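You operate a simulated robot arm through the tools that you are given. There is no shell and no other tool. Be economical: measure what you need, move in short steps, check, and stop when the job is done.

The job below is to be done with a simulated robot arm. You get a single attempt, and the scene is never put back.

TASK
Put things in order on the table top. At the end: the green soup tin (marked "Pea Soup") from the table top stands on top of the white stack of plates; the white salt carton stands where the brown bagel stood; the black mill (marked "PEPPER") stands where the white salt carton stood; the brown bagel stands where the green soup tin stood; whatever was shut is shut again. Leave all else as you found it, and nothing knocked over.

The check looks at the end state, three seconds after you hand in, the way a careful person would. Anything else that was tipped, shoved, dropped, spilled or broken makes it a failure.

THE ROBOT
A 5-joint arm with a two-finger parallel gripper, fixed in place. Base frame: the origin is at the foot of the arm, x ahead of it, y to its left, z up; the work surface is at about z = -0.1. Units: cm, degrees, N and s.
With the tool pointing down near the work surface it reaches from about 26 to 68 cm from the base axis. Its first joint turns from -66.0 to 66.0 degrees. The tool tilts only in the upright plane through the base axis and itself; it spins freely about its own axis. Payload 2.9 kg.
The TCP is the grasp point between the finger pads, 3 cm short of the fingertips. In the tool frame z runs along the fingers and y along their closing line. The gripper opens to 11 cm. The fingers are 2 cm wide and 1 cm thick; the gripper's body (4.8 by 11.2 cm) begins 5.5 cm behind the TCP.
Orientation is told as [roll, pitch, yaw] about the base's x, y, z axes, in that order, counted from this pose: with the fingers straight down and closing along the base's y, the tool's x points along the base's -x, its y along +y and its z along -z.

THE INTERFACE
- The arm moves only by the tool move_arm. Its argument "motion" is a list of rows, each a list of 7 numbers: the shift along the tool's x, y, z in cm, then the turn, a rotation vector about the tool's x, y, z in degrees, then the closure, from 0 (fully open) to 1 (shut). In form: [[dx, dy, dz, wx, wy, wz, claw], ...]. A call has 1 to 12 rows; each row shifts and turns the commanded pose from where the row before left it, along the tool's axes as they then stand. A row lasts 0.2 s, in which the tool goes at most 5 cm and 8.6 degrees; a call with a longer step from one row to the next is refused whole, and so is a gripper value outside its range. A pose out of reach is approached as far as the arm can. The call stops where the force on the tool passes 40 N (or 10 N more than at its start, if that is more) or the arm is blocked; 0.2 s more then pass. Each finger travels about 10.8 cm/s and halts on what it meets, pressing with about 28 N; the grip force reading is that of the motor and also rises with nothing between the fingers. The clock runs only during rows and for 0.2 s after the last one: add rows that do not move to give the fingers time. The reply holds the time, the measured pose of the TCP, the force on the tool along the base axes, the opening and the grip force, in the units named above and with some noise.
- Cameras (640 x 400 px; columns grow to the right, rows downward): "scene" is fixed at [2.95, -45.62, 62.04]; the picture's right is [0.71, -0.70, 0.00], its down [-0.42, -0.43, -0.80] and it looks along [0.56, 0.57, -0.60] (base axes); focal length 361 px, centre (320, 200). "wrist" rides on the gripper at [7.2, 1.7, -10.3] in the tool frame; the picture's right is [-0.23, 0.97, 0.00], its down [-0.76, -0.18, -0.62] and it looks along [-0.61, -0.14, 0.78] (tool axes); focal length 222 px, centre (320, 200). There is no depth. A picture from a camera that has moved, and an enlarged one, comes with that camera's place and axes in the base frame and with its lens. The place of the scene camera against the robot may be out by one fixed shift of up to 2.5 cm in any direction.
- get_image(camera): a new picture of that camera. The clock stands still meanwhile.
- enlarge(camera, box): a new picture of the part [left, top, right, bottom] of that camera's present view, enlarged. The clock stands still meanwhile.
- sign_off(): hands the job in; it is judged then, once.

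Go step by step. Nothing tells you positions but the pictures and the camera data: compare them with the known pose of the tool, close in by small moves and look again before you grip or let go. The budget is 120 turns and 76 pictures, counting those below and the enlarged ones. Unless the task says otherwise, let go and move clear before handing in, and close with one line.

The tools are called after "Call:" as a command line: name --pt "numbers of a row" for each row, then --argument value for the rest, lists and objects as JSON in quotes. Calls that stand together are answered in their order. move_arm: Moves the arm, as the interface text tells. Its arguments: {"type":"object","properties":{"motion":{"type":"array","items":{"type":"array","items":{"type":"number"}}}},"required":["motion"]} The other tools are called the same way: get_image (camera) takes a picture; enlarge (camera, box) takes an enlarged picture of a part of a camera's view; sign_off () hands the job in.

At the start:

```text
t: 0.0
position: [35.76, 4.94, 28.82]
tool_rot: [0.0, 0.0, 0.0]
contact_force: [-0.4, 0.2, 0.0]
gripper_width: 10.99
gripper_force: 0.0
```

scene: 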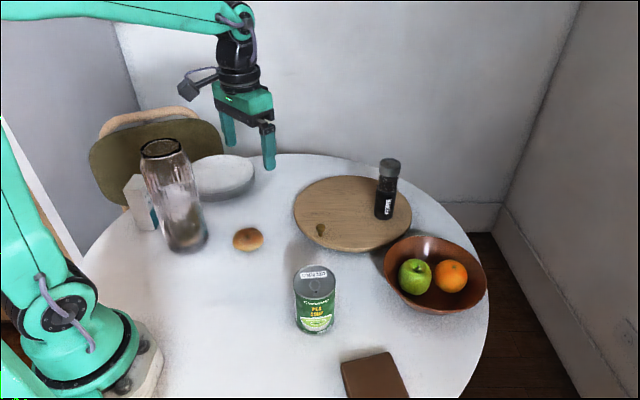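
wrist: 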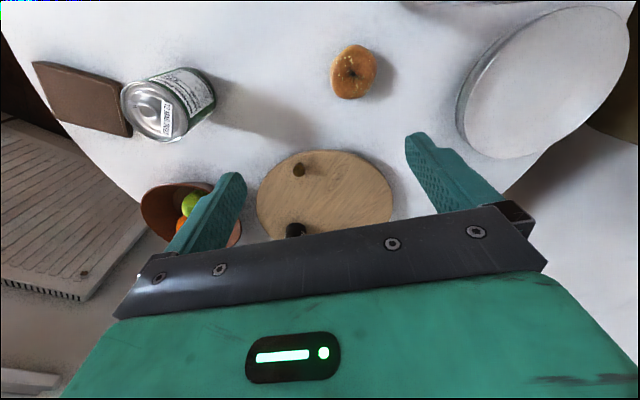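

The tin, bagel, mill on the board, plates and jar are all visible, and the salt carton is partly hidden behind the jar. I'll look closer before moving.

Call:
enlarge --camera "scene" --box '[100, 120, 280, 260]'

Call:
enlarge --camera "scene" --box '[270, 140, 500, 350]'

```text
2.86 times, centred on (190, 190) of scene
camera zoom: at [2.95, -45.62, 62.04], right [0.71, -0.7, 0.0], down [-0.42, -0.43, -0.8], along [0.56, 0.57, -0.6], focal length 1032 px, centre (691, 229)
```

zoom: 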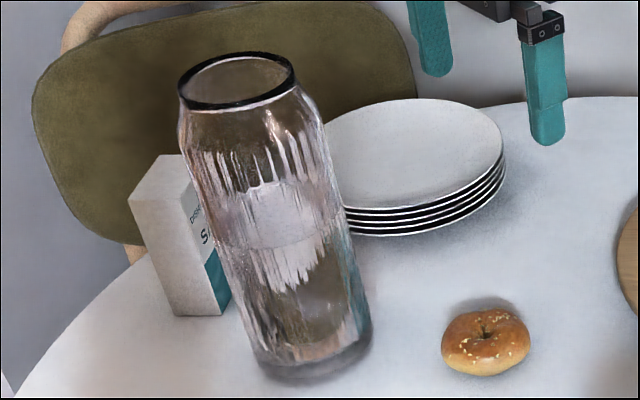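

```text
1.90 times, centred on (385, 245) of scene
camera zoom: at [2.95, -45.62, 62.04], right [0.71, -0.7, 0.0], down [-0.42, -0.43, -0.8], along [0.56, 0.57, -0.6], focal length 688 px, centre (196, 114)
```

zoom: 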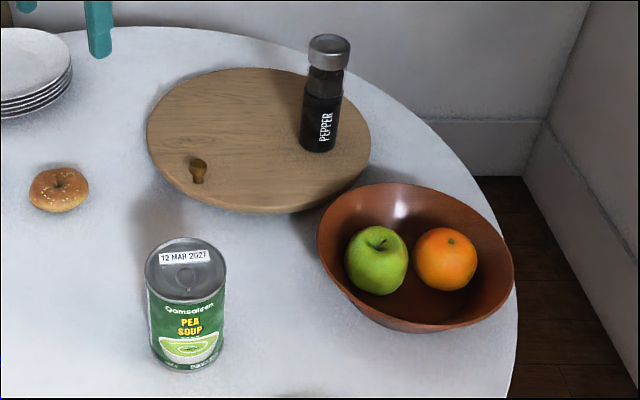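

The scene camera seems to be off by about [0.4, -1.8, -1.3] cm. After correcting for that, I put the tin near (32, -16.5) and the bagel near (35.5, 10). The salt is near (21, 34), the jar near (25.6, 20.5) and 26 high, and the mill near (66.5, -7). I'll move above the tin first.

Call:
move_arm --pt "0.7 -4.3 0 0 0 0 0" --pt "0.7 -4.3 0 0 0 0 0" --pt "0.8 -4.3 0 0 0 0 0" --pt "0.8 -4.3 2 0 0 0 0" --pt "0.7 -4.2 4 0 0 0 0" --pt "0 0 0 0 0 0 0" --pt "0 0 0 0 0 0 0"

Call:
get_image --camera "wrist"

Call:
get_image --camera "scene"

```text
refused: row 5 steps farther than a row can; nothing moved
```

```text
71 pictures are left
camera wrist: at [28.6, 6.51, 39.14], right [0.23, 0.97, 0.0], down [0.76, -0.18, 0.62], along [0.61, -0.14, -0.78], focal length 222 px, centre (320, 200)
```

wrist: 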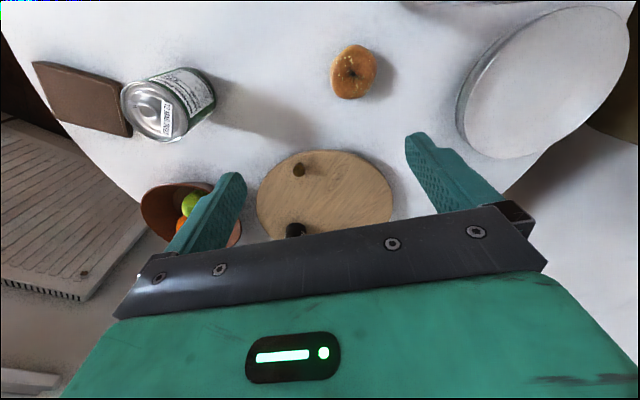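

```text
70 pictures are left
```

scene: 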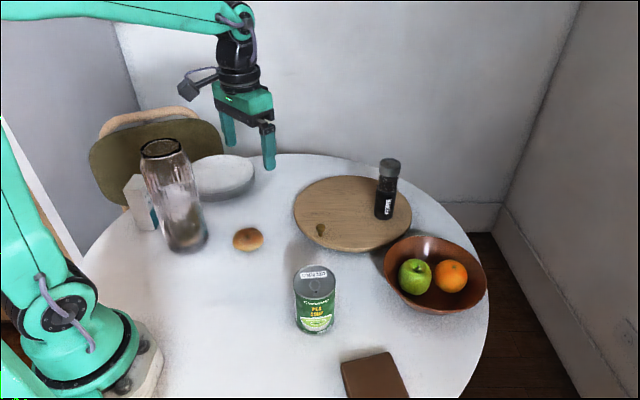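

The last row was too long, so nothing moved. I'll split the same approach into smaller steps.

Call:
move_arm --pt "0.7 -4.3 0 0 0 0 0" --pt "0.7 -4.3 0 0 0 0 0" --pt "0.8 -4.3 1 0 0 0 0" --pt "0.8 -4.3 2 0 0 0 0" --pt "0.7 -4.2 2 0 0 0 0" --pt "0 0 2 0 0 0 0" --pt "0 0 0 0 0 0 0" --pt "0 0 0 0 0 0 0"

```text
t: 1.8
position: [32.0, -16.42, 21.75]
tool_rot: [0.0, 0.0, 0.0]
contact_force: [0.1, -0.4, 0.3]
gripper_width: 11.01
gripper_force: 0.0
```

The arm is above my estimate for the tin, so I'll check the alignment.

Call:
get_image --camera "wrist"

Call:
get_image --camera "scene"

```text
69 pictures are left
camera wrist: at [24.89, -14.9, 32.15], right [0.23, 0.97, 0.0], down [0.76, -0.18, 0.62], along [0.61, -0.14, -0.78], focal length 222 px, centre (320, 200)
```

wrist: 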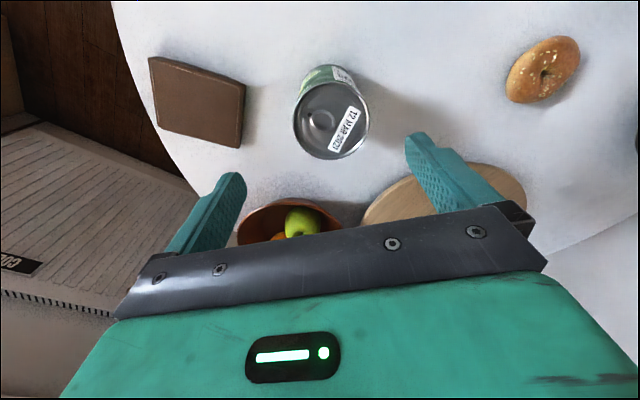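

```text
68 pictures are left
```

scene: 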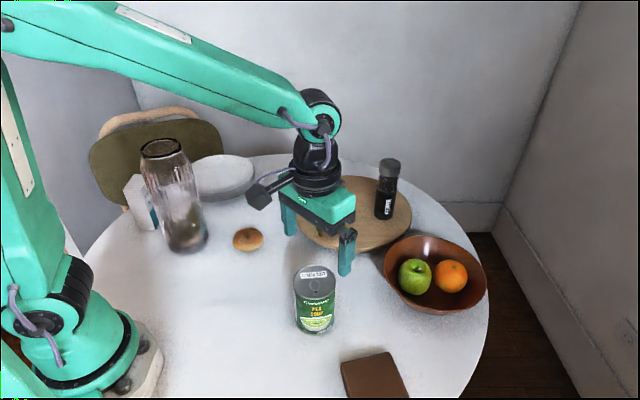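

The tin's centre is near (32.3, -15.6), with its top at about 10.5 and a diameter of about 7.4. I'll line up, lower to z≈7.5 and grip.

Call:
move_arm --pt "-0.3 0.8 0 0 0 0 0" --pt "0 0 4 0 0 0 0" --pt "0 0 3.5 0 0 0 0" --pt "0 0 3 0 0 0 0" --pt "0 0 2.5 0 0 0 0" --pt "0 0 1.3 0 0 0 0" --pt "0 0 0 0 0 0 0" --pt "0 0 0 0 0 0 0"

Call:
get_image --camera "wrist"

Call:
enlarge --camera "scene" --box '[240, 200, 400, 350]'

```text
t: 3.6
position: [32.36, -15.88, 7.44]
tool_rot: [-0.1, 0.0, 0.0]
contact_force: [0.2, -0.1, -1.0]
gripper_width: 10.99
gripper_force: 0.0
```

```text
67 pictures are left
camera wrist: at [25.23, -14.14, 17.9], right [0.23, 0.97, 0.0], down [0.76, -0.18, 0.62], along [0.61, -0.14, -0.78], focal length 222 px, centre (320, 200)
```

wrist: 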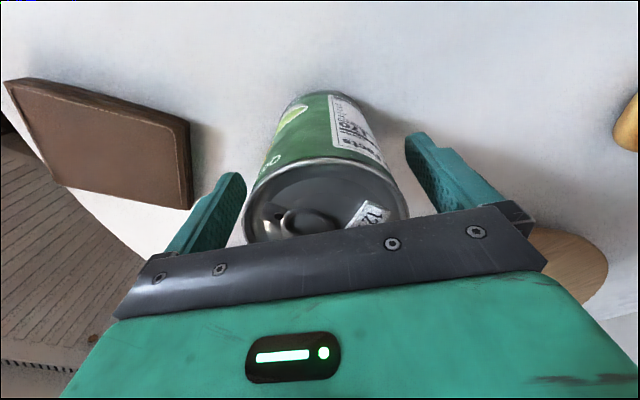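

```text
2.67 times, centred on (320, 275) of scene
camera zoom: at [2.95, -45.62, 62.04], right [0.71, -0.7, 0.0], down [-0.42, -0.43, -0.8], along [0.56, 0.57, -0.6], focal length 963 px, centre (320, 0)
```

zoom: 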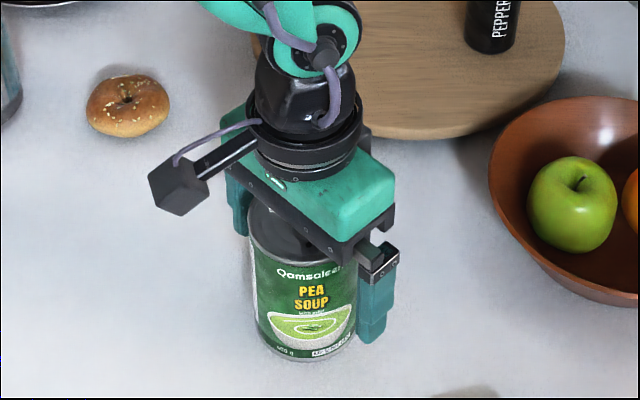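

The tin is centred between the fingers, so I'll close the gripper and then lift a little.

Call:
move_arm --pt "0 0 0 0 0 0 0.2" --pt "0 0 0 0 0 0 0.4" --pt "0 0 0 0 0 0 0.6" --pt "0 0 0 0 0 0 0.6" --pt "0 0 0 0 0 0 0.6"

```text
t: 4.8
position: [32.33, -15.81, 7.55]
tool_rot: [0.0, 0.1, 0.0]
contact_force: [0.1, 1.1, 1.2]
gripper_width: 7.47
gripper_force: 27.6
```

Gripped at 7.5 cm wide. I'll lift and carry it toward the plates.

Call:
move_arm --pt "0 0 -1 0 0 0 0.6" --pt "0 0 -3 0 0 0 0.6" --pt "0 0 -4 0 0 0 0.6" --pt "0 0 -4 0 0 0 0.6" --pt "0 0 -4 0 0 0 0.6" --pt "0 0 -4 0 0 0 0.6" --pt "-1 4 0 0 0 0 0.6" --pt "-1 4 0 0 0 0 0.6" --pt "-1 4 0 0 0 0 0.6" --pt "-1 4 0 0 0 0 0.6" --pt "-1 4 0 0 0 0 0.6" --pt "-1 4 0 0 0 0 0.6"

Call:
move_arm --pt "-1 4 0 0 0 0 0.6" --pt "-1 4 0 0 0 0 0.6" --pt "-1 3 0 0 0 0 0.6" --pt "0 0 0 0 0 0 0.6" --pt "0 0 0 0 0 0 0.6"

Call:
get_image --camera "wrist"

Call:
get_image --camera "scene"

```text
t: 7.4
position: [38.39, 8.34, 27.51]
tool_rot: [0.0, 0.0, 0.0]
contact_force: [1.2, 1.3, -4.1]
gripper_width: 7.48
gripper_force: 28.1
```

```text
t: 8.6
position: [41.29, 19.37, 27.64]
tool_rot: [-0.1, -0.1, 0.0]
contact_force: [0.0, -0.1, -4.5]
gripper_width: 7.46
gripper_force: 28.0
```

```text
65 pictures are left
camera wrist: at [34.23, 20.91, 37.84], right [0.23, 0.97, 0.0], down [0.76, -0.18, 0.62], along [0.61, -0.14, -0.78], focal length 222 px, centre (320, 200)
```

wrist: 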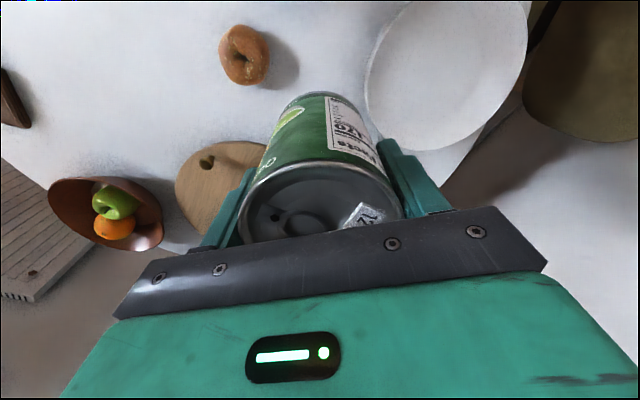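

```text
64 pictures are left
```

scene: 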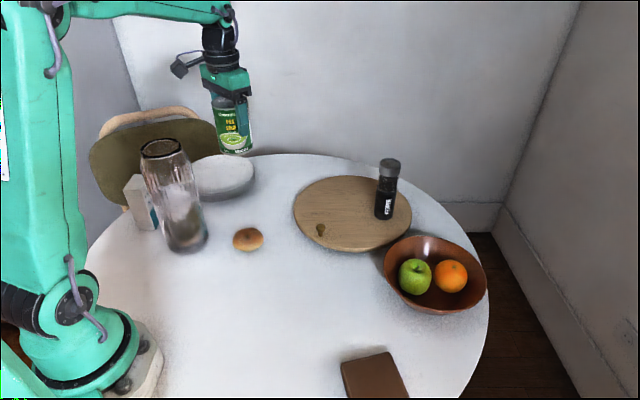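

The tin hangs upright. I put the plate centre at about (43.9, 36.6), so I'll move over it and start lowering.

Call:
move_arm --pt "-0.6 4.3 0 0 0 0 0.6" --pt "-0.6 4.3 0 0 0 0 0.6" --pt "-0.7 4.3 0 0 0 0 0.6" --pt "-0.7 4.3 0 0 0 0 0.6" --pt "0 0 3 0 0 0 0.6" --pt "0 0 4 0 0 0 0.6" --pt "0 0 3 0 0 0 0.6" --pt "0 0 2 0 0 0 0.6" --pt "0 0 0 0 0 0 0.6" --pt "0 0 0 0 0 0 0.6"

Call:
get_image --camera "wrist"

Call:
get_image --camera "scene"

```text
t: 10.8
position: [43.93, 36.51, 15.41]
tool_rot: [0.0, 0.0, 0.0]
contact_force: [0.8, 0.4, -3.9]
gripper_width: 7.45
gripper_force: 27.9
```

```text
63 pictures are left
camera wrist: at [36.73, 38.07, 25.77], right [0.23, 0.97, 0.0], down [0.76, -0.18, 0.62], along [0.61, -0.14, -0.78], focal length 222 px, centre (320, 200)
```

wrist: 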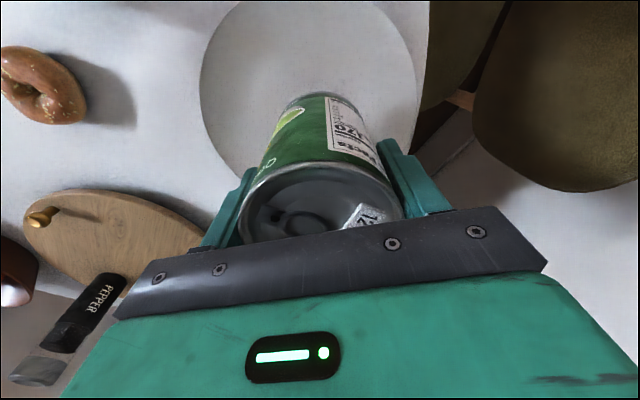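

```text
62 pictures are left
```

scene: 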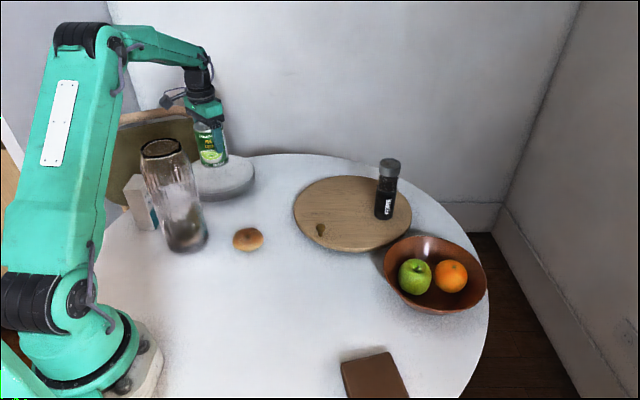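

The tin is nearly over the centre. I'll nudge it slightly and lower gently until it touches.

Call:
move_arm --pt "-0.5 -0.3 1 0 0 0 0.6" --pt "0 0 1 0 0 0 0.6" --pt "0 0 0.7 0 0 0 0.6" --pt "0 0 0.4 0 0 0 0.6" --pt "0 0 0 0 0 0 0.6"

Call:
enlarge --camera "scene" --box '[150, 80, 280, 210]'

```text
t: 12.0
position: [44.28, 36.19, 12.4]
tool_rot: [0.0, 0.1, 0.0]
contact_force: [0.3, 0.1, -4.4]
gripper_width: 7.47
gripper_force: 28.5
```

```text
3.08 times, centred on (215, 145) of scene
camera zoom: at [2.95, -45.62, 62.04], right [0.71, -0.7, 0.0], down [-0.42, -0.43, -0.8], along [0.56, 0.57, -0.6], focal length 1111 px, centre (643, 369)
```

zoom: 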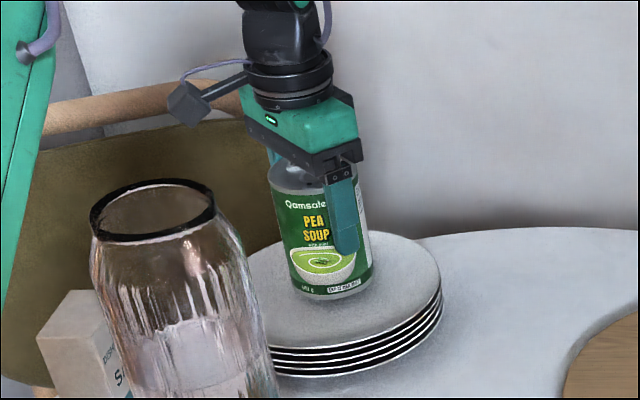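

It's still hanging just above the plate. I'll lower it in small steps.

Call:
move_arm --pt "0 0 0.3 0 0 0 0.6" --pt "0 0 0.3 0 0 0 0.6" --pt "0 0 0.3 0 0 0 0.6" --pt "0 0 0 0 0 0 0.6"

```text
t: 13.0
position: [44.6, 36.26, 11.82]
tool_rot: [0.3, -0.4, 0.0]
contact_force: [4.6, -2.6, 26.0]
gripper_width: 7.45
gripper_force: 28.2
```

It touched at z≈11.9. I'll back off the pressure a little and release.

Call:
move_arm --pt "0 0 -0.4 0 0 0 0.6" --pt "0 0 0 0 0 0 0.6"

```text
t: 13.6
position: [44.37, 36.13, 11.81]
tool_rot: [-0.1, 0.1, 0.0]
contact_force: [1.6, 2.7, 3.3]
gripper_width: 7.45
gripper_force: 27.8
```

Call:
move_arm --pt "0 0 0 0 0 0 0.45" --pt "0 0 0 0 0 0 0.2" --pt "0 0 0 0 0 0 0" --pt "0 0 0 0 0 0 0" --pt "0 0 -2 0 0 0 0" --pt "0 0 -4 0 0 0 0" --pt "0 0 -5 0 0 0 0" --pt "0 0 -5 0 0 0 0" --pt "0 0 0 0 0 0 0"

Call:
get_image --camera "scene"

Call:
get_image --camera "wrist"

```text
t: 15.6
position: [44.44, 36.07, 27.86]
tool_rot: [0.0, 0.0, 0.1]
contact_force: [-0.9, -0.6, -0.7]
gripper_width: 11.02
gripper_force: 0.0
```

```text
60 pictures are left
```

scene: 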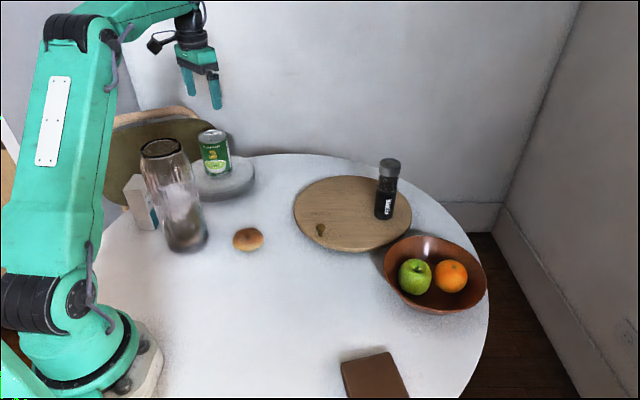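

```text
59 pictures are left
camera wrist: at [37.26, 37.76, 38.26], right [0.23, 0.97, 0.0], down [0.76, -0.18, 0.62], along [0.61, -0.14, -0.78], focal length 222 px, centre (320, 200)
```

wrist: 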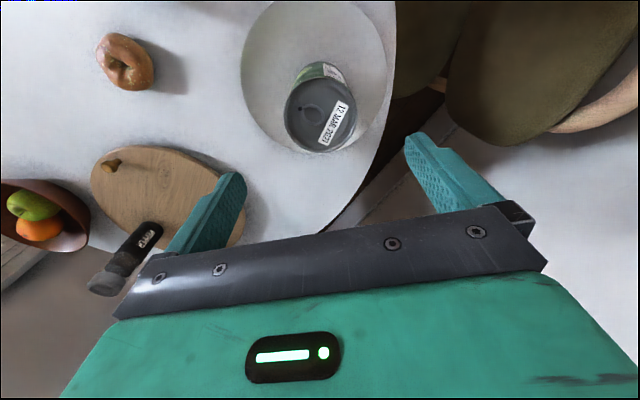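

The tin stands on the plates. Next is the bagel at about (35.4, 10.2). I'll spin the tool by -90° so the wrist camera bracket stays clear of the jar.

Call:
move_arm --pt "1.5 -4.3 0 0 0 0 0" --pt "1.5 -4.3 0 0 0 0 0" --pt "1.5 -4.3 0 0 0 0 0" --pt "1.5 -4.3 0 0 0 0 0" --pt "1.5 -4.3 0 0 0 0 0" --pt "1.5 -4.4 0 0 0 0 0" --pt "0 0 0 0 0 0 0"

Call:
move_arm --pt "0 0 0 0 0 -8.2 0" --pt "0 0 0 0 0 -8.2 0" --pt "0 0 0 0 0 -8.2 0" --pt "0 0 0 0 0 -8.2 0" --pt "0 0 0 0 0 -8.2 0" --pt "0 0 0 0 0 -8.2 0" --pt "0 0 0 0 0 -8.2 0" --pt "0 0 0 0 0 -8.2 0" --pt "0 0 0 0 0 -8.2 0" --pt "0 0 0 0 0 -8.2 0" --pt "0 0 0 0 0 -8 0" --pt "0 0 0 0 0 0 0"

Call:
get_image --camera "wrist"

```text
t: 17.2
position: [35.39, 10.3, 27.83]
tool_rot: [-0.1, 0.0, -0.1]
contact_force: [0.4, 0.2, -0.1]
gripper_width: 11.02
gripper_force: 0.0
```

```text
t: 19.8
position: [35.34, 10.3, 27.95]
tool_rot: [-0.1, 0.1, 89.9]
contact_force: [0.4, 0.4, 0.1]
gripper_width: 11.0
gripper_force: 0.0
```

```text
58 pictures are left
camera wrist: at [33.84, 2.98, 38.23], right [-0.97, 0.23, 0.0], down [0.18, 0.76, 0.62], along [0.14, 0.61, -0.78], focal length 222 px, centre (320, 200)
```

wrist: 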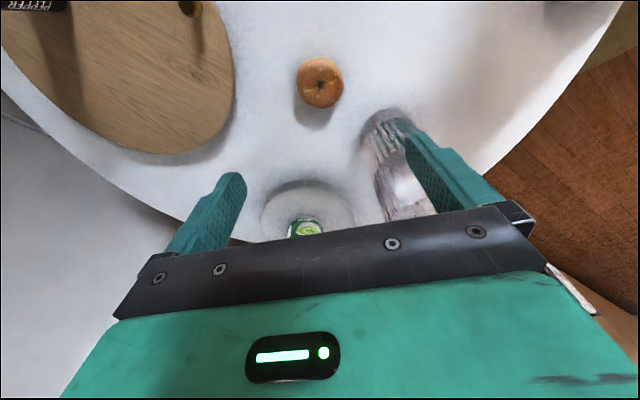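

The bagel is at about (35.5, 10.0) and 7 cm across. I'll lower over it and check partway.

Call:
move_arm --pt "0.3 -0.15 4 0 0 0 0" --pt "0 0 4.5 0 0 0 0" --pt "0 0 4.5 0 0 0 0" --pt "0 0 3 0 0 0 0" --pt "0 0 2 0 0 0 0" --pt "0 0 0 0 0 0 0"

Call:
get_image --camera "wrist"

Call:
get_image --camera "scene"

```text
t: 21.2
position: [35.6, 10.04, 9.87]
tool_rot: [0.1, 0.0, 89.9]
contact_force: [-0.3, 0.3, -0.4]
gripper_width: 11.0
gripper_force: 0.1
```

```text
57 pictures are left
camera wrist: at [34.02, 2.75, 20.23], right [-0.97, 0.23, 0.0], down [0.18, 0.76, 0.62], along [0.14, 0.61, -0.78], focal length 222 px, centre (320, 200)
```

wrist: 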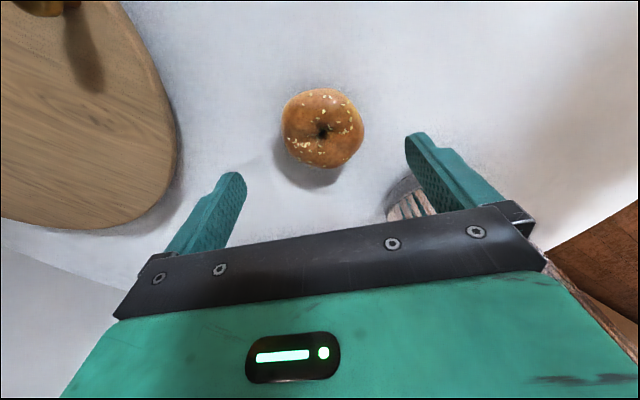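

```text
56 pictures are left
```

scene: 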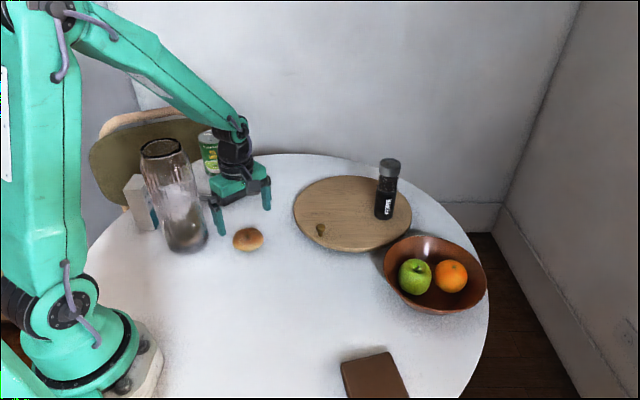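

The bagel's centre is at about (35.3, 9.65). I'll make a small correction and lower to z≈3.6.

Call:
move_arm --pt "0.4 0.25 1 0 0 0 0" --pt "0 0 2.5 0 0 0 0" --pt "0 0 2 0 0 0 0" --pt "0 0 0.8 0 0 0 0" --pt "0 0 0 0 0 0 0"

Call:
get_image --camera "wrist"

Call:
enlarge --camera "scene" --box '[180, 160, 320, 280]'

```text
t: 22.4
position: [35.41, 9.61, 3.51]
tool_rot: [0.0, -0.1, 90.0]
contact_force: [-0.3, -1.0, 0.2]
gripper_width: 10.98
gripper_force: 0.0
```

```text
55 pictures are left
camera wrist: at [33.77, 2.27, 13.88], right [-0.97, 0.23, 0.0], down [0.18, 0.76, 0.62], along [0.14, 0.61, -0.78], focal length 222 px, centre (320, 200)
```

wrist: 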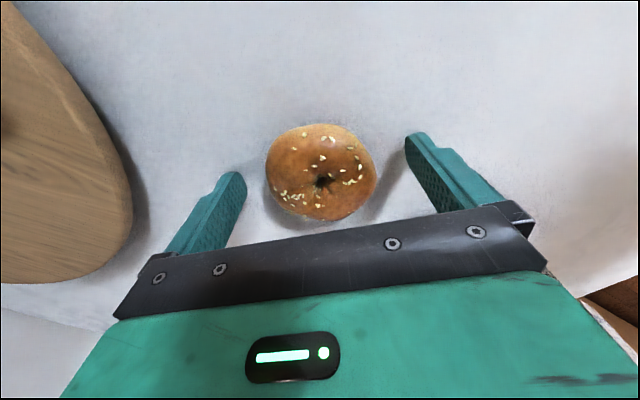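

```text
3.33 times, centred on (250, 220) of scene
camera zoom: at [2.95, -45.62, 62.04], right [0.71, -0.7, 0.0], down [-0.42, -0.43, -0.8], along [0.56, 0.57, -0.6], focal length 1204 px, centre (553, 133)
```

zoom: 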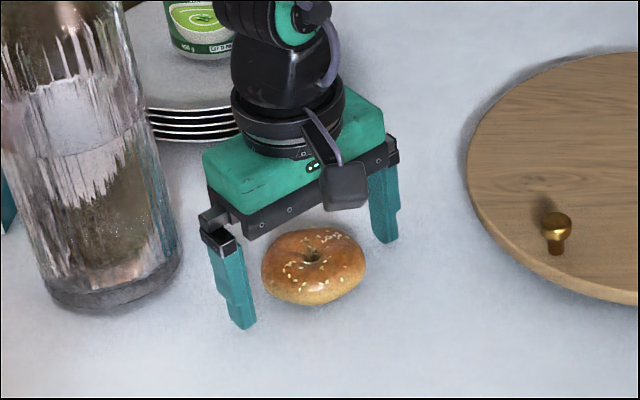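

The bagel sits between the fingers with good clearance, so I'll grip it.

Call:
move_arm --pt "0.15 0 0.2 0 0 0 0.1" --pt "0 0 0 0 0 0 0.3" --pt "0 0 0 0 0 0 0.5" --pt "0 0 0 0 0 0 0.65" --pt "0 0 0 0 0 0 0.65" --pt "0 0 0 0 0 0 0.65"

```text
t: 23.8
position: [35.25, 9.43, 3.56]
tool_rot: [-0.1, 0.0, 89.9]
contact_force: [0.5, 0.1, -0.2]
gripper_width: 6.91
gripper_force: 6.2
```

Call:
move_arm --pt "0 0 0 0 0 0 0.65" --pt "0 0 0 0 0 0 0.65" --pt "0 0 -1 0 0 0 0.65" --pt "0 0 -2 0 0 0 0.65" --pt "0 0 0 0 0 0 0.65"

Call:
get_image --camera "wrist"

```text
t: 25.0
position: [35.38, 9.42, 6.46]
tool_rot: [0.0, 0.0, 89.9]
contact_force: [0.4, -0.3, -0.5]
gripper_width: 6.91
gripper_force: 6.1
```

```text
53 pictures are left
camera wrist: at [33.8, 2.13, 16.75], right [-0.97, 0.23, 0.0], down [0.18, 0.76, 0.62], along [0.14, 0.61, -0.78], focal length 222 px, centre (320, 200)
```

wrist: 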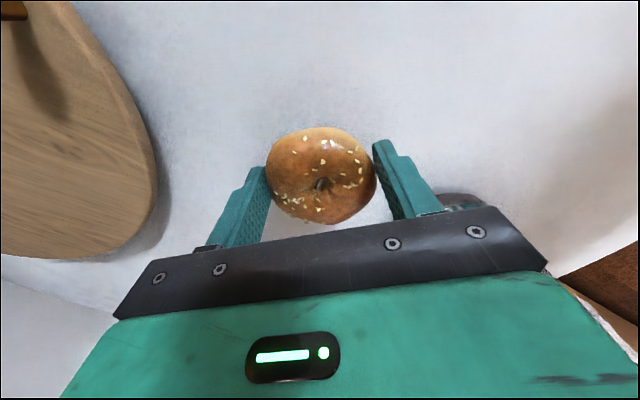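

The bagel is lifted. I'll carry it to the tin's old spot at (32.3, -15.6).

Call:
move_arm --pt "0 0 -3 0 0 0 0.65" --pt "1 0.3 -3 0 0 0 0.65" --pt "4 0.5 0 0 0 0 0.65" --pt "4 0.5 0 0 0 0 0.65" --pt "4 0.5 0 0 0 0 0.65" --pt "4 0.5 0 0 0 0 0.65" --pt "4 0.5 0 0 0 0 0.65" --pt "4 0.3 0 0 0 0 0.65" --pt "0 0 3 0 0 0 0.65" --pt "0 0 3 0 0 0 0.65" --pt "0 0 0 0 0 0 0.65"

Call:
get_image --camera "wrist"

Call:
get_image --camera "scene"

```text
t: 27.4
position: [32.11, -15.53, 6.16]
tool_rot: [0.0, 0.0, 90.0]
contact_force: [0.8, 0.2, -0.7]
gripper_width: 6.89
gripper_force: 5.6
```

```text
52 pictures are left
camera wrist: at [30.62, -22.85, 16.62], right [-0.97, 0.23, 0.0], down [0.18, 0.76, 0.62], along [0.14, 0.61, -0.78], focal length 222 px, centre (320, 200)
```

wrist: 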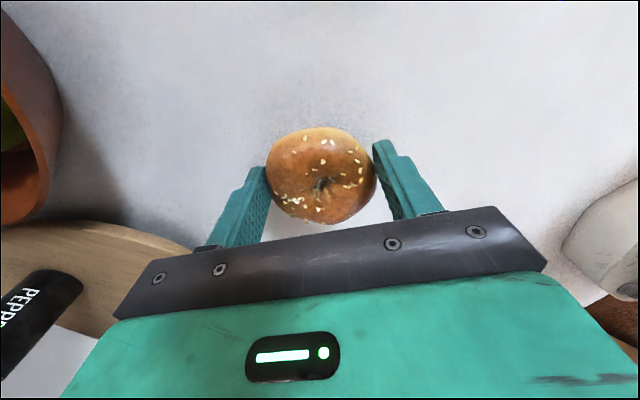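

```text
51 pictures are left
```

scene: 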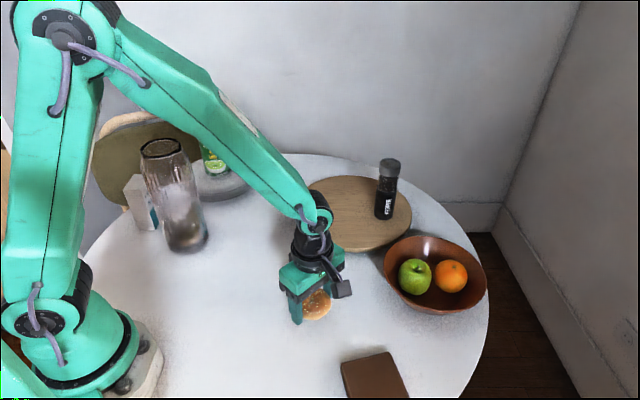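

The bagel hangs over the target. I'll lower it gently to its original grip height.

Call:
move_arm --pt "0 -0.15 1 0 0 0 0.65" --pt "0 0 1 0 0 0 0.65" --pt "0 0 0.5 0 0 0 0.65" --pt "0 0 0.2 0 0 0 0.65" --pt "0 0 0 0 0 0 0.65"

Call:
enlarge --camera "scene" --box '[250, 220, 390, 350]'

```text
t: 28.6
position: [32.43, -15.55, 3.67]
tool_rot: [0.0, 0.1, 90.0]
contact_force: [-0.9, -0.3, -0.2]
gripper_width: 6.92
gripper_force: 5.7
```

```text
3.08 times, centred on (320, 285) of scene
camera zoom: at [2.95, -45.62, 62.04], right [0.71, -0.7, 0.0], down [-0.42, -0.43, -0.8], along [0.56, 0.57, -0.6], focal length 1111 px, centre (320, -62)
```

zoom: 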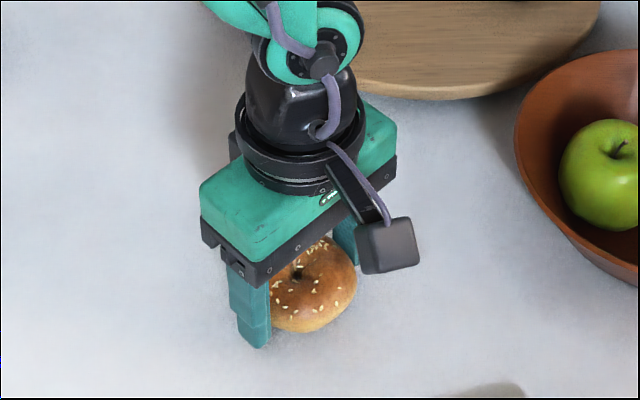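

Call:
move_arm --pt "0 0 0.15 0 0 0 0.65" --pt "0 0 0 0 0 0 0.5" --pt "0 0 0 0 0 0 0.3" --pt "0 0 0 0 0 0 0.1" --pt "0 0 0 0 0 0 0" --pt "0 0 0 0 0 0 0" --pt "0 0 -3 0 0 0 0" --pt "0 0 -4 0 0 0 0" --pt "0 0 -4 0 0 0 0" --pt "0 0 -4 0 0 0 0" --pt "0 0 -4 0 0 0 0" --pt "0 0 0 0 0 0 0"

Call:
get_image --camera "wrist"

Call:
get_image --camera "scene"

```text
t: 31.2
position: [32.34, -15.43, 22.59]
tool_rot: [0.0, 0.1, 90.0]
contact_force: [-0.1, 0.8, -0.3]
gripper_width: 10.99
gripper_force: 0.1
```

```text
49 pictures are left
camera wrist: at [30.82, -22.79, 32.93], right [-0.97, 0.23, 0.0], down [0.18, 0.76, 0.62], along [0.14, 0.61, -0.78], focal length 222 px, centre (320, 200)
```

wrist: 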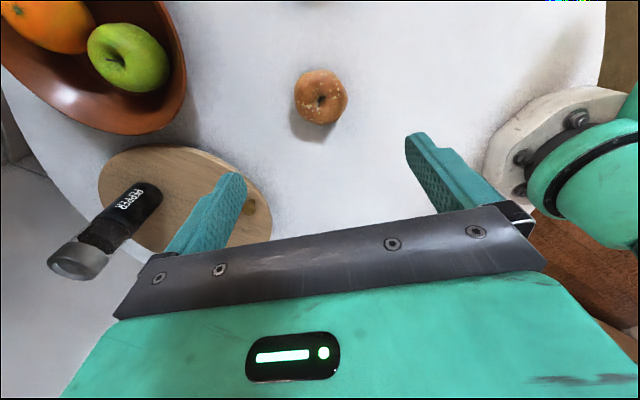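

```text
48 pictures are left
```

scene: 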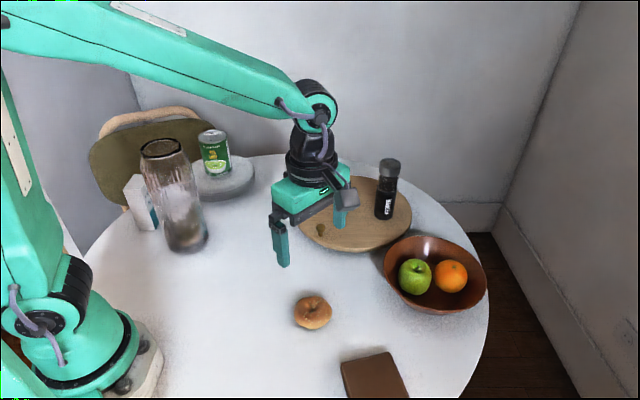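

The bagel stands at (32.4, -15.4). Next I'll rise well above the jar and go look at the salt carton.

Call:
move_arm --pt "0 0 -4 0 0 0 0" --pt "0 0 -4 0 0 0 0" --pt "0 0 -4 0 0 0 0" --pt "0 0 -4 0 0 0 0" --pt "-4 0 -1 0 0 0 0" --pt "-4 0 0 0 0 0 0" --pt "-4 0 0 0 0 0 0" --pt "-4 0 0 0 0 0 0" --pt "-4 0 0 0 0 0 0" --pt "-4 0 0 0 0 0 0" --pt "-4 0 0 0 0 0 0" --pt "-4 0 0 0 0 0 0"

Call:
move_arm --pt "-4 2 0 0 0 0 0" --pt "-4 2.3 0 0 0 0 0" --pt "-4 2.3 0 0 0 0 0" --pt "-4 2.3 0 0 0 0 0" --pt "0 1 0 0 0 0 0" --pt "0 0 0 0 0 0 0"

Call:
get_image --camera "wrist"

Call:
get_image --camera "scene"

```text
t: 33.8
position: [32.32, 16.48, 39.57]
tool_rot: [0.0, 0.0, 89.8]
contact_force: [0.1, 0.1, 0.1]
gripper_width: 10.99
gripper_force: 0.1
```

```text
t: 35.2
position: [22.3, 32.45, 39.68]
tool_rot: [0.0, 0.1, 90.0]
contact_force: [0.9, -0.2, 0.0]
gripper_width: 11.01
gripper_force: 0.2
```

```text
47 pictures are left
camera wrist: at [20.79, 25.22, 49.97], right [-0.97, 0.23, 0.0], down [0.18, 0.76, 0.62], along [0.14, 0.61, -0.78], focal length 222 px, centre (320, 200)
```

wrist: 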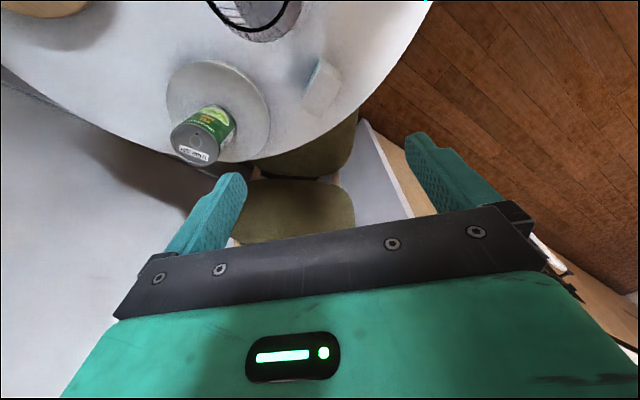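

```text
46 pictures are left
```

scene: 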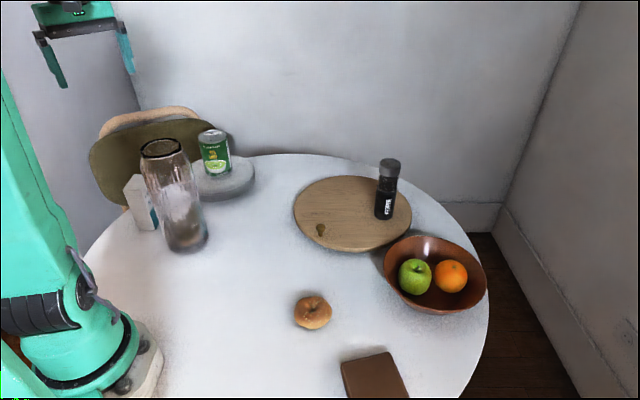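

Call:
enlarge --camera "wrist" --box '[160, 0, 400, 150]'

```text
2.67 times, centred on (280, 75) of wrist
camera zoom: at [20.79, 25.22, 49.97], right [-0.97, 0.23, 0.0], down [0.18, 0.76, 0.62], along [0.14, 0.61, -0.78], focal length 592 px, centre (427, 533)
```

zoom: 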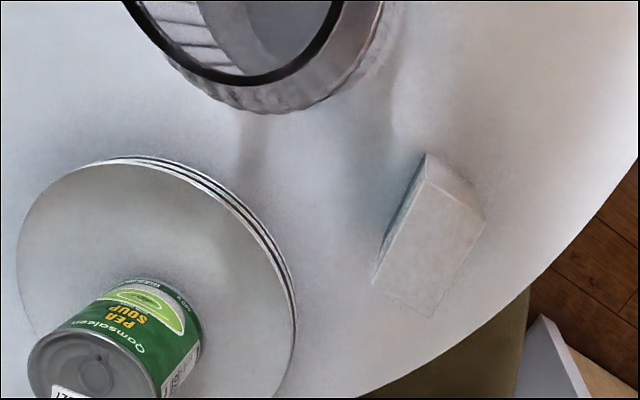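

The carton is about 3.8 × 6.1 × 13.5, centred near (22.45, 33.7) with its long axis at about 48°. I'll set the tool yaw to 48°, so it closes on the short side with the camera away from the jar, and come down partway.

Call:
move_arm --pt "0 0 0 0 0 8.4 0" --pt "0 0 0 0 0 8.4 0" --pt "0 0 0 0 0 8.4 0" --pt "0 0 0 0 0 8.4 0" --pt "0 0 0 0 0 8.4 0" --pt "-1.03 0.72 3 0 0 0 0" --pt "0 0 4 0 0 0 0" --pt "0 0 4 0 0 0 0" --pt "0 0 4 0 0 0 0" --pt "0 0 3 0 0 0 0" --pt "0 0 0 0 0 0 0"

Call:
get_image --camera "wrist"

Call:
get_image --camera "scene"

```text
t: 37.6
position: [22.44, 33.73, 21.47]
tool_rot: [0.0, 0.0, 48.0]
contact_force: [0.5, 0.3, 0.0]
gripper_width: 11.0
gripper_force: 0.1
```

```text
44 pictures are left
camera wrist: at [16.53, 29.37, 31.78], right [-0.57, 0.82, 0.0], down [0.64, 0.45, 0.62], along [0.51, 0.36, -0.78], focal length 222 px, centre (320, 200)
```

wrist: 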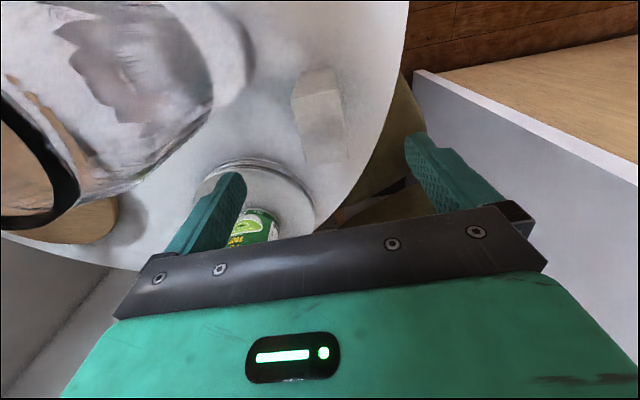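

```text
43 pictures are left
```

scene: 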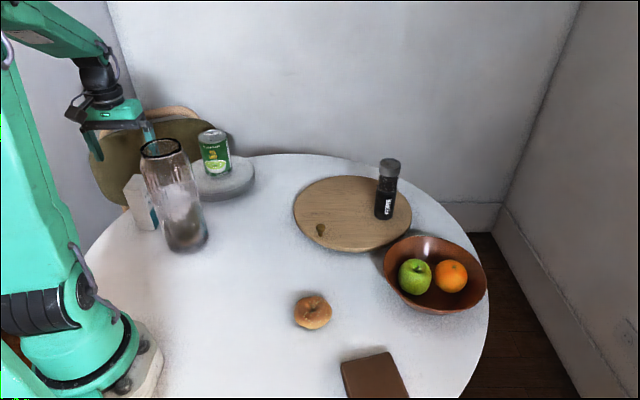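

Call:
enlarge --camera "wrist" --box '[230, 40, 422, 160]'

```text
3.33 times, centred on (326, 100) of wrist
camera zoom: at [16.53, 29.37, 31.78], right [-0.57, 0.82, 0.0], down [0.64, 0.45, 0.62], along [0.51, 0.36, -0.78], focal length 740 px, centre (300, 533)
```

zoom: 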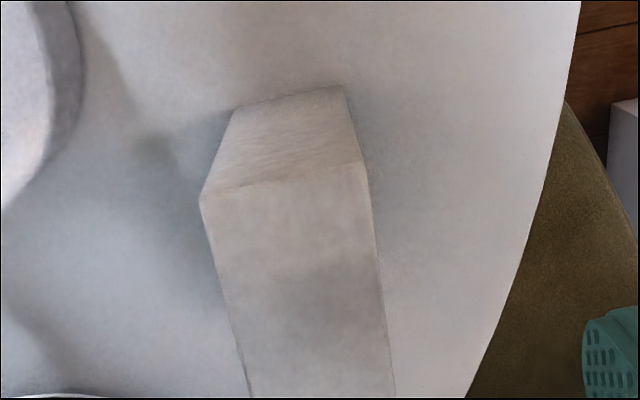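

The carton's centre at (22.5, 33.7) agrees with the tool position, and its yaw is about 46°. I'll lower to grip height.

Call:
move_arm --pt "0 0 3 0 0 2 0" --pt "0 0 3 0 0 0 0" --pt "0 0 3 0 0 0 0" --pt "0 0 2 0 0 0 0" --pt "0 0 1 0 0 0 0" --pt "0 0 0 0 0 0 0"

Call:
get_image --camera "wrist"

Call:
enlarge --camera "scene" --box '[60, 80, 260, 260]'

```text
t: 39.0
position: [22.63, 33.71, 9.48]
tool_rot: [0.0, 0.0, 46.0]
contact_force: [-0.6, -0.3, 0.3]
gripper_width: 11.01
gripper_force: 0.1
```

```text
41 pictures are left
camera wrist: at [16.51, 29.62, 19.83], right [-0.54, 0.84, 0.0], down [0.66, 0.42, 0.62], along [0.52, 0.34, -0.78], focal length 222 px, centre (320, 200)
```

wrist: 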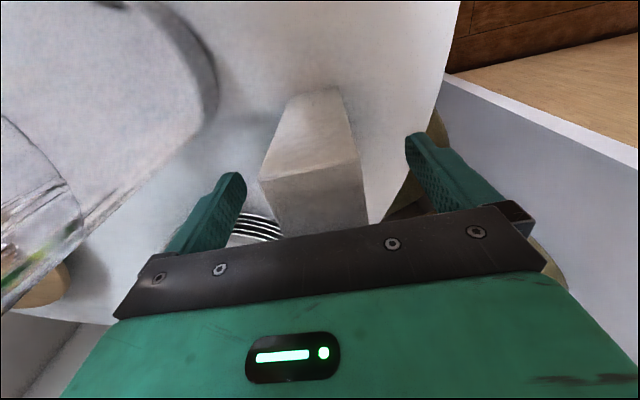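

```text
2.22 times, centred on (160, 170) of scene
camera zoom: at [2.95, -45.62, 62.04], right [0.71, -0.7, 0.0], down [-0.42, -0.43, -0.8], along [0.56, 0.57, -0.6], focal length 802 px, centre (676, 267)
```

zoom: 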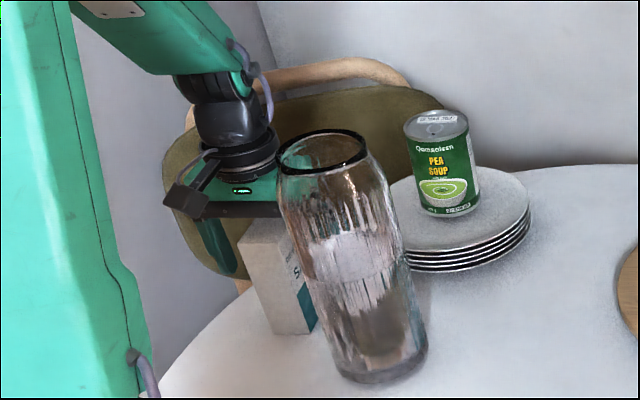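

The carton is centred between the fingers. I'll close the gripper.

Call:
move_arm --pt "0 0 0 0 0 0 0.2" --pt "0 0 0 0 0 0 0.4" --pt "0 0 0 0 0 0 0.55" --pt "0 0 0 0 0 0 0.7" --pt "0 0 0 0 0 0 0.75" --pt "0 0 0 0 0 0 0.75" --pt "0 0 0 0 0 0 0.75"

```text
t: 40.6
position: [22.66, 33.65, 9.55]
tool_rot: [0.0, 0.0, 45.9]
contact_force: [-2.1, 0.7, 4.0]
gripper_width: 4.17
gripper_force: 27.8
```

Gripped at 4.2 cm wide. I'll lift well above the jar, then carry it to the bagel's old spot.

Call:
move_arm --pt "0 0 -1 0 0 0 0.75" --pt "0 0 -2.5 0 0 0 0.75" --pt "0 0 -4 0 0 0 0.75" --pt "0 0 -4 0 0 0 0.75" --pt "0 0 -4 0 0 0 0.75" --pt "0 0 -4 0 0 0 0.75" --pt "0 0 -4 0 0 0 0.75" --pt "0 0 -4 0 0 0 0.75" --pt "0 0 -3.5 0 0 0 0.75" --pt "0 0 0 0 0 0 0.75"

Call:
enlarge --camera "scene" --box '[20, 0, 260, 260]'

```text
t: 42.8
position: [22.56, 33.57, 40.66]
tool_rot: [0.0, 0.0, 46.1]
contact_force: [1.4, -0.1, -5.6]
gripper_width: 4.2
gripper_force: 28.1
```

```text
1.54 times, centred on (140, 130) of scene
camera zoom: at [2.95, -45.62, 62.04], right [0.71, -0.7, 0.0], down [-0.42, -0.43, -0.8], along [0.56, 0.57, -0.6], focal length 556 px, centre (597, 308)
```

zoom: 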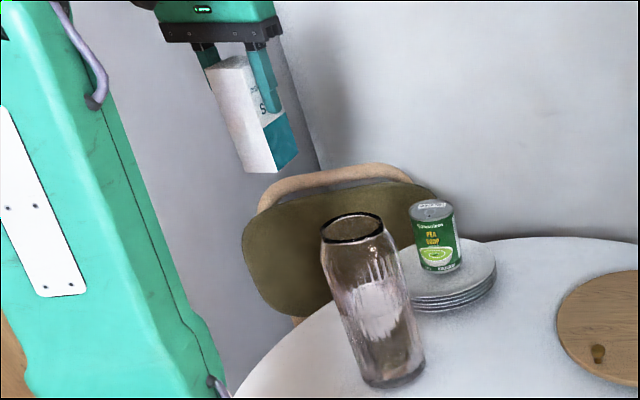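

The carton's bottom is at about 31, clear of the jar. I'll carry it over.

Call:
move_arm --pt "1.4 -4.29 0 0 0 0 0.75" --pt "1.4 -4.29 0 0 0 0 0.75" --pt "1.4 -4.29 0 0 0 0 0.75" --pt "1.4 -4.29 0 0 0 0 0.75" --pt "1.4 -4.29 0 0 0 0 0.75" --pt "1.4 -4.29 0 0 0 0 0.75" --pt "0 0 4 0 0 0 0.75" --pt "0 0 4 0 0 0 0.75" --pt "0 0 4 0 0 0 0.75" --pt "0 0 4 0 0 0 0.75" --pt "0 0 4 0 0 0 0.75" --pt "0 0 0 0 0 0 0.75"

Call:
get_image --camera "scene"

```text
t: 45.4
position: [35.3, 9.7, 20.66]
tool_rot: [0.0, 0.0, 46.1]
contact_force: [-0.7, 0.7, -5.3]
gripper_width: 4.17
gripper_force: 27.9
```

```text
38 pictures are left
```

scene: 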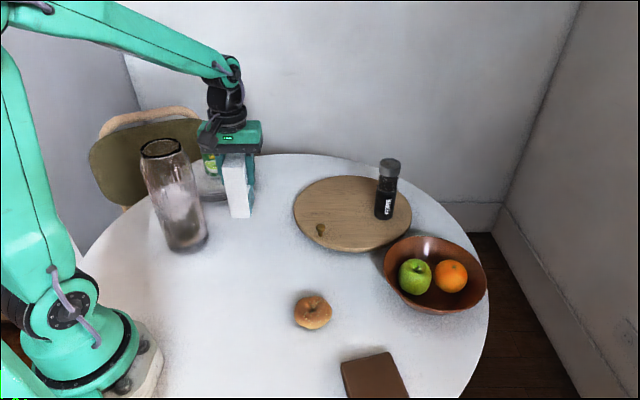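

It's over the bagel's old spot at (35.3, 9.7). I'll lower it slowly.

Call:
move_arm --pt "0 0 3.5 0 0 0 0.75" --pt "0 0 3 0 0 0 0.75" --pt "0 0 2.2 0 0 0 0.75" --pt "0 0 1 0 0 0 0.75" --pt "0 0 0.6 0 0 0 0.75" --pt "0 0 0.3 0 0 0 0.75" --pt "0 0 0 0 0 0 0.75"

Call:
move_arm --pt "0 0 0.25 0 0 0 0.75" --pt "0 0 0.2 0 0 0 0.75" --pt "0 0 0 0 0 0 0.75"

Call:
enlarge --camera "scene" --box '[150, 100, 330, 270]'

```text
t: 47.0
position: [35.35, 9.77, 9.96]
tool_rot: [0.0, 0.0, 46.0]
contact_force: [-0.2, -0.5, -4.5]
gripper_width: 4.2
gripper_force: 27.9
```

```text
t: 47.8
position: [35.27, 9.69, 9.42]
tool_rot: [0.0, 0.0, 45.9]
contact_force: [-6.1, -0.9, 12.0]
gripper_width: 4.17
gripper_force: 28.0
```

```text
2.35 times, centred on (240, 185) of scene
camera zoom: at [2.94, -45.63, 62.04], right [0.71, -0.7, 0.0], down [-0.42, -0.43, -0.8], along [0.56, 0.57, -0.6], focal length 850 px, centre (508, 235)
```

zoom: 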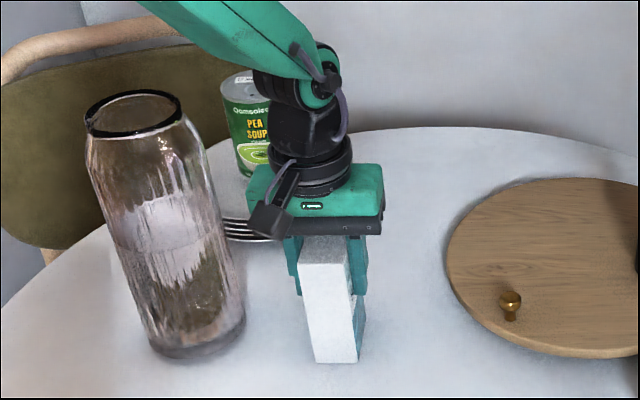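

The carton has touched down. I'll ease off, release and rise straight up.

Call:
move_arm --pt "0 0 -0.15 0 0 0 0.75" --pt "0 0 0 0 0 0 0.55" --pt "0 0 0 0 0 0 0.35" --pt "0 0 0 0 0 0 0.1" --pt "0 0 0 0 0 0 0" --pt "0 0 0 0 0 0 0" --pt "0 0 -3 0 0 0 0" --pt "0 0 -4 0 0 0 0" --pt "0 0 -4 0 0 0 0" --pt "0 0 -4 0 0 0 0" --pt "0 0 0 0 0 0 0"

Call:
get_image --camera "scene"

Call:
get_image --camera "wrist"

```text
t: 50.2
position: [35.38, 9.76, 24.8]
tool_rot: [-0.1, 0.0, 46.0]
contact_force: [0.0, 0.5, -0.3]
gripper_width: 11.0
gripper_force: 0.0
```

```text
36 pictures are left
```

scene: 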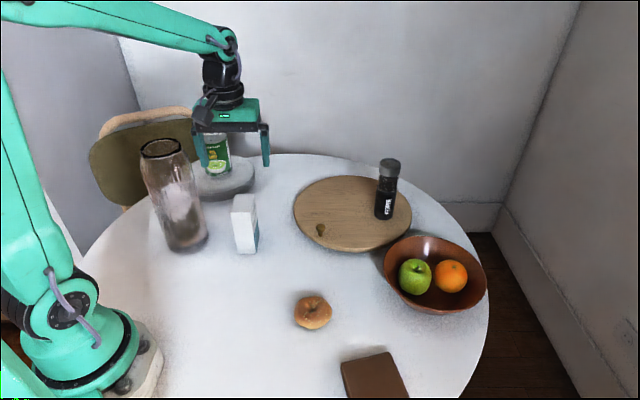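

```text
35 pictures are left
camera wrist: at [29.24, 5.68, 35.14], right [-0.54, 0.84, 0.0], down [0.66, 0.42, 0.62], along [0.52, 0.34, -0.78], focal length 222 px, centre (320, 200)
```

wrist: 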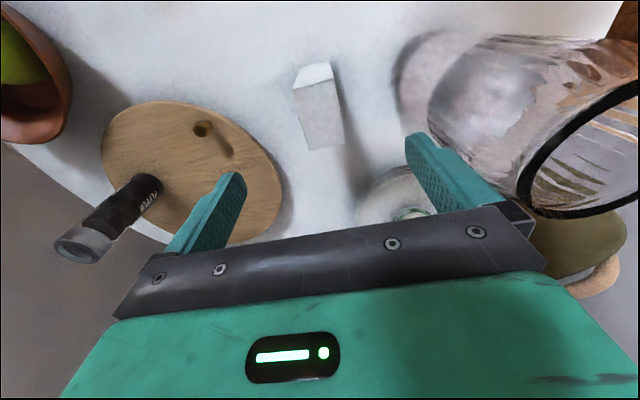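

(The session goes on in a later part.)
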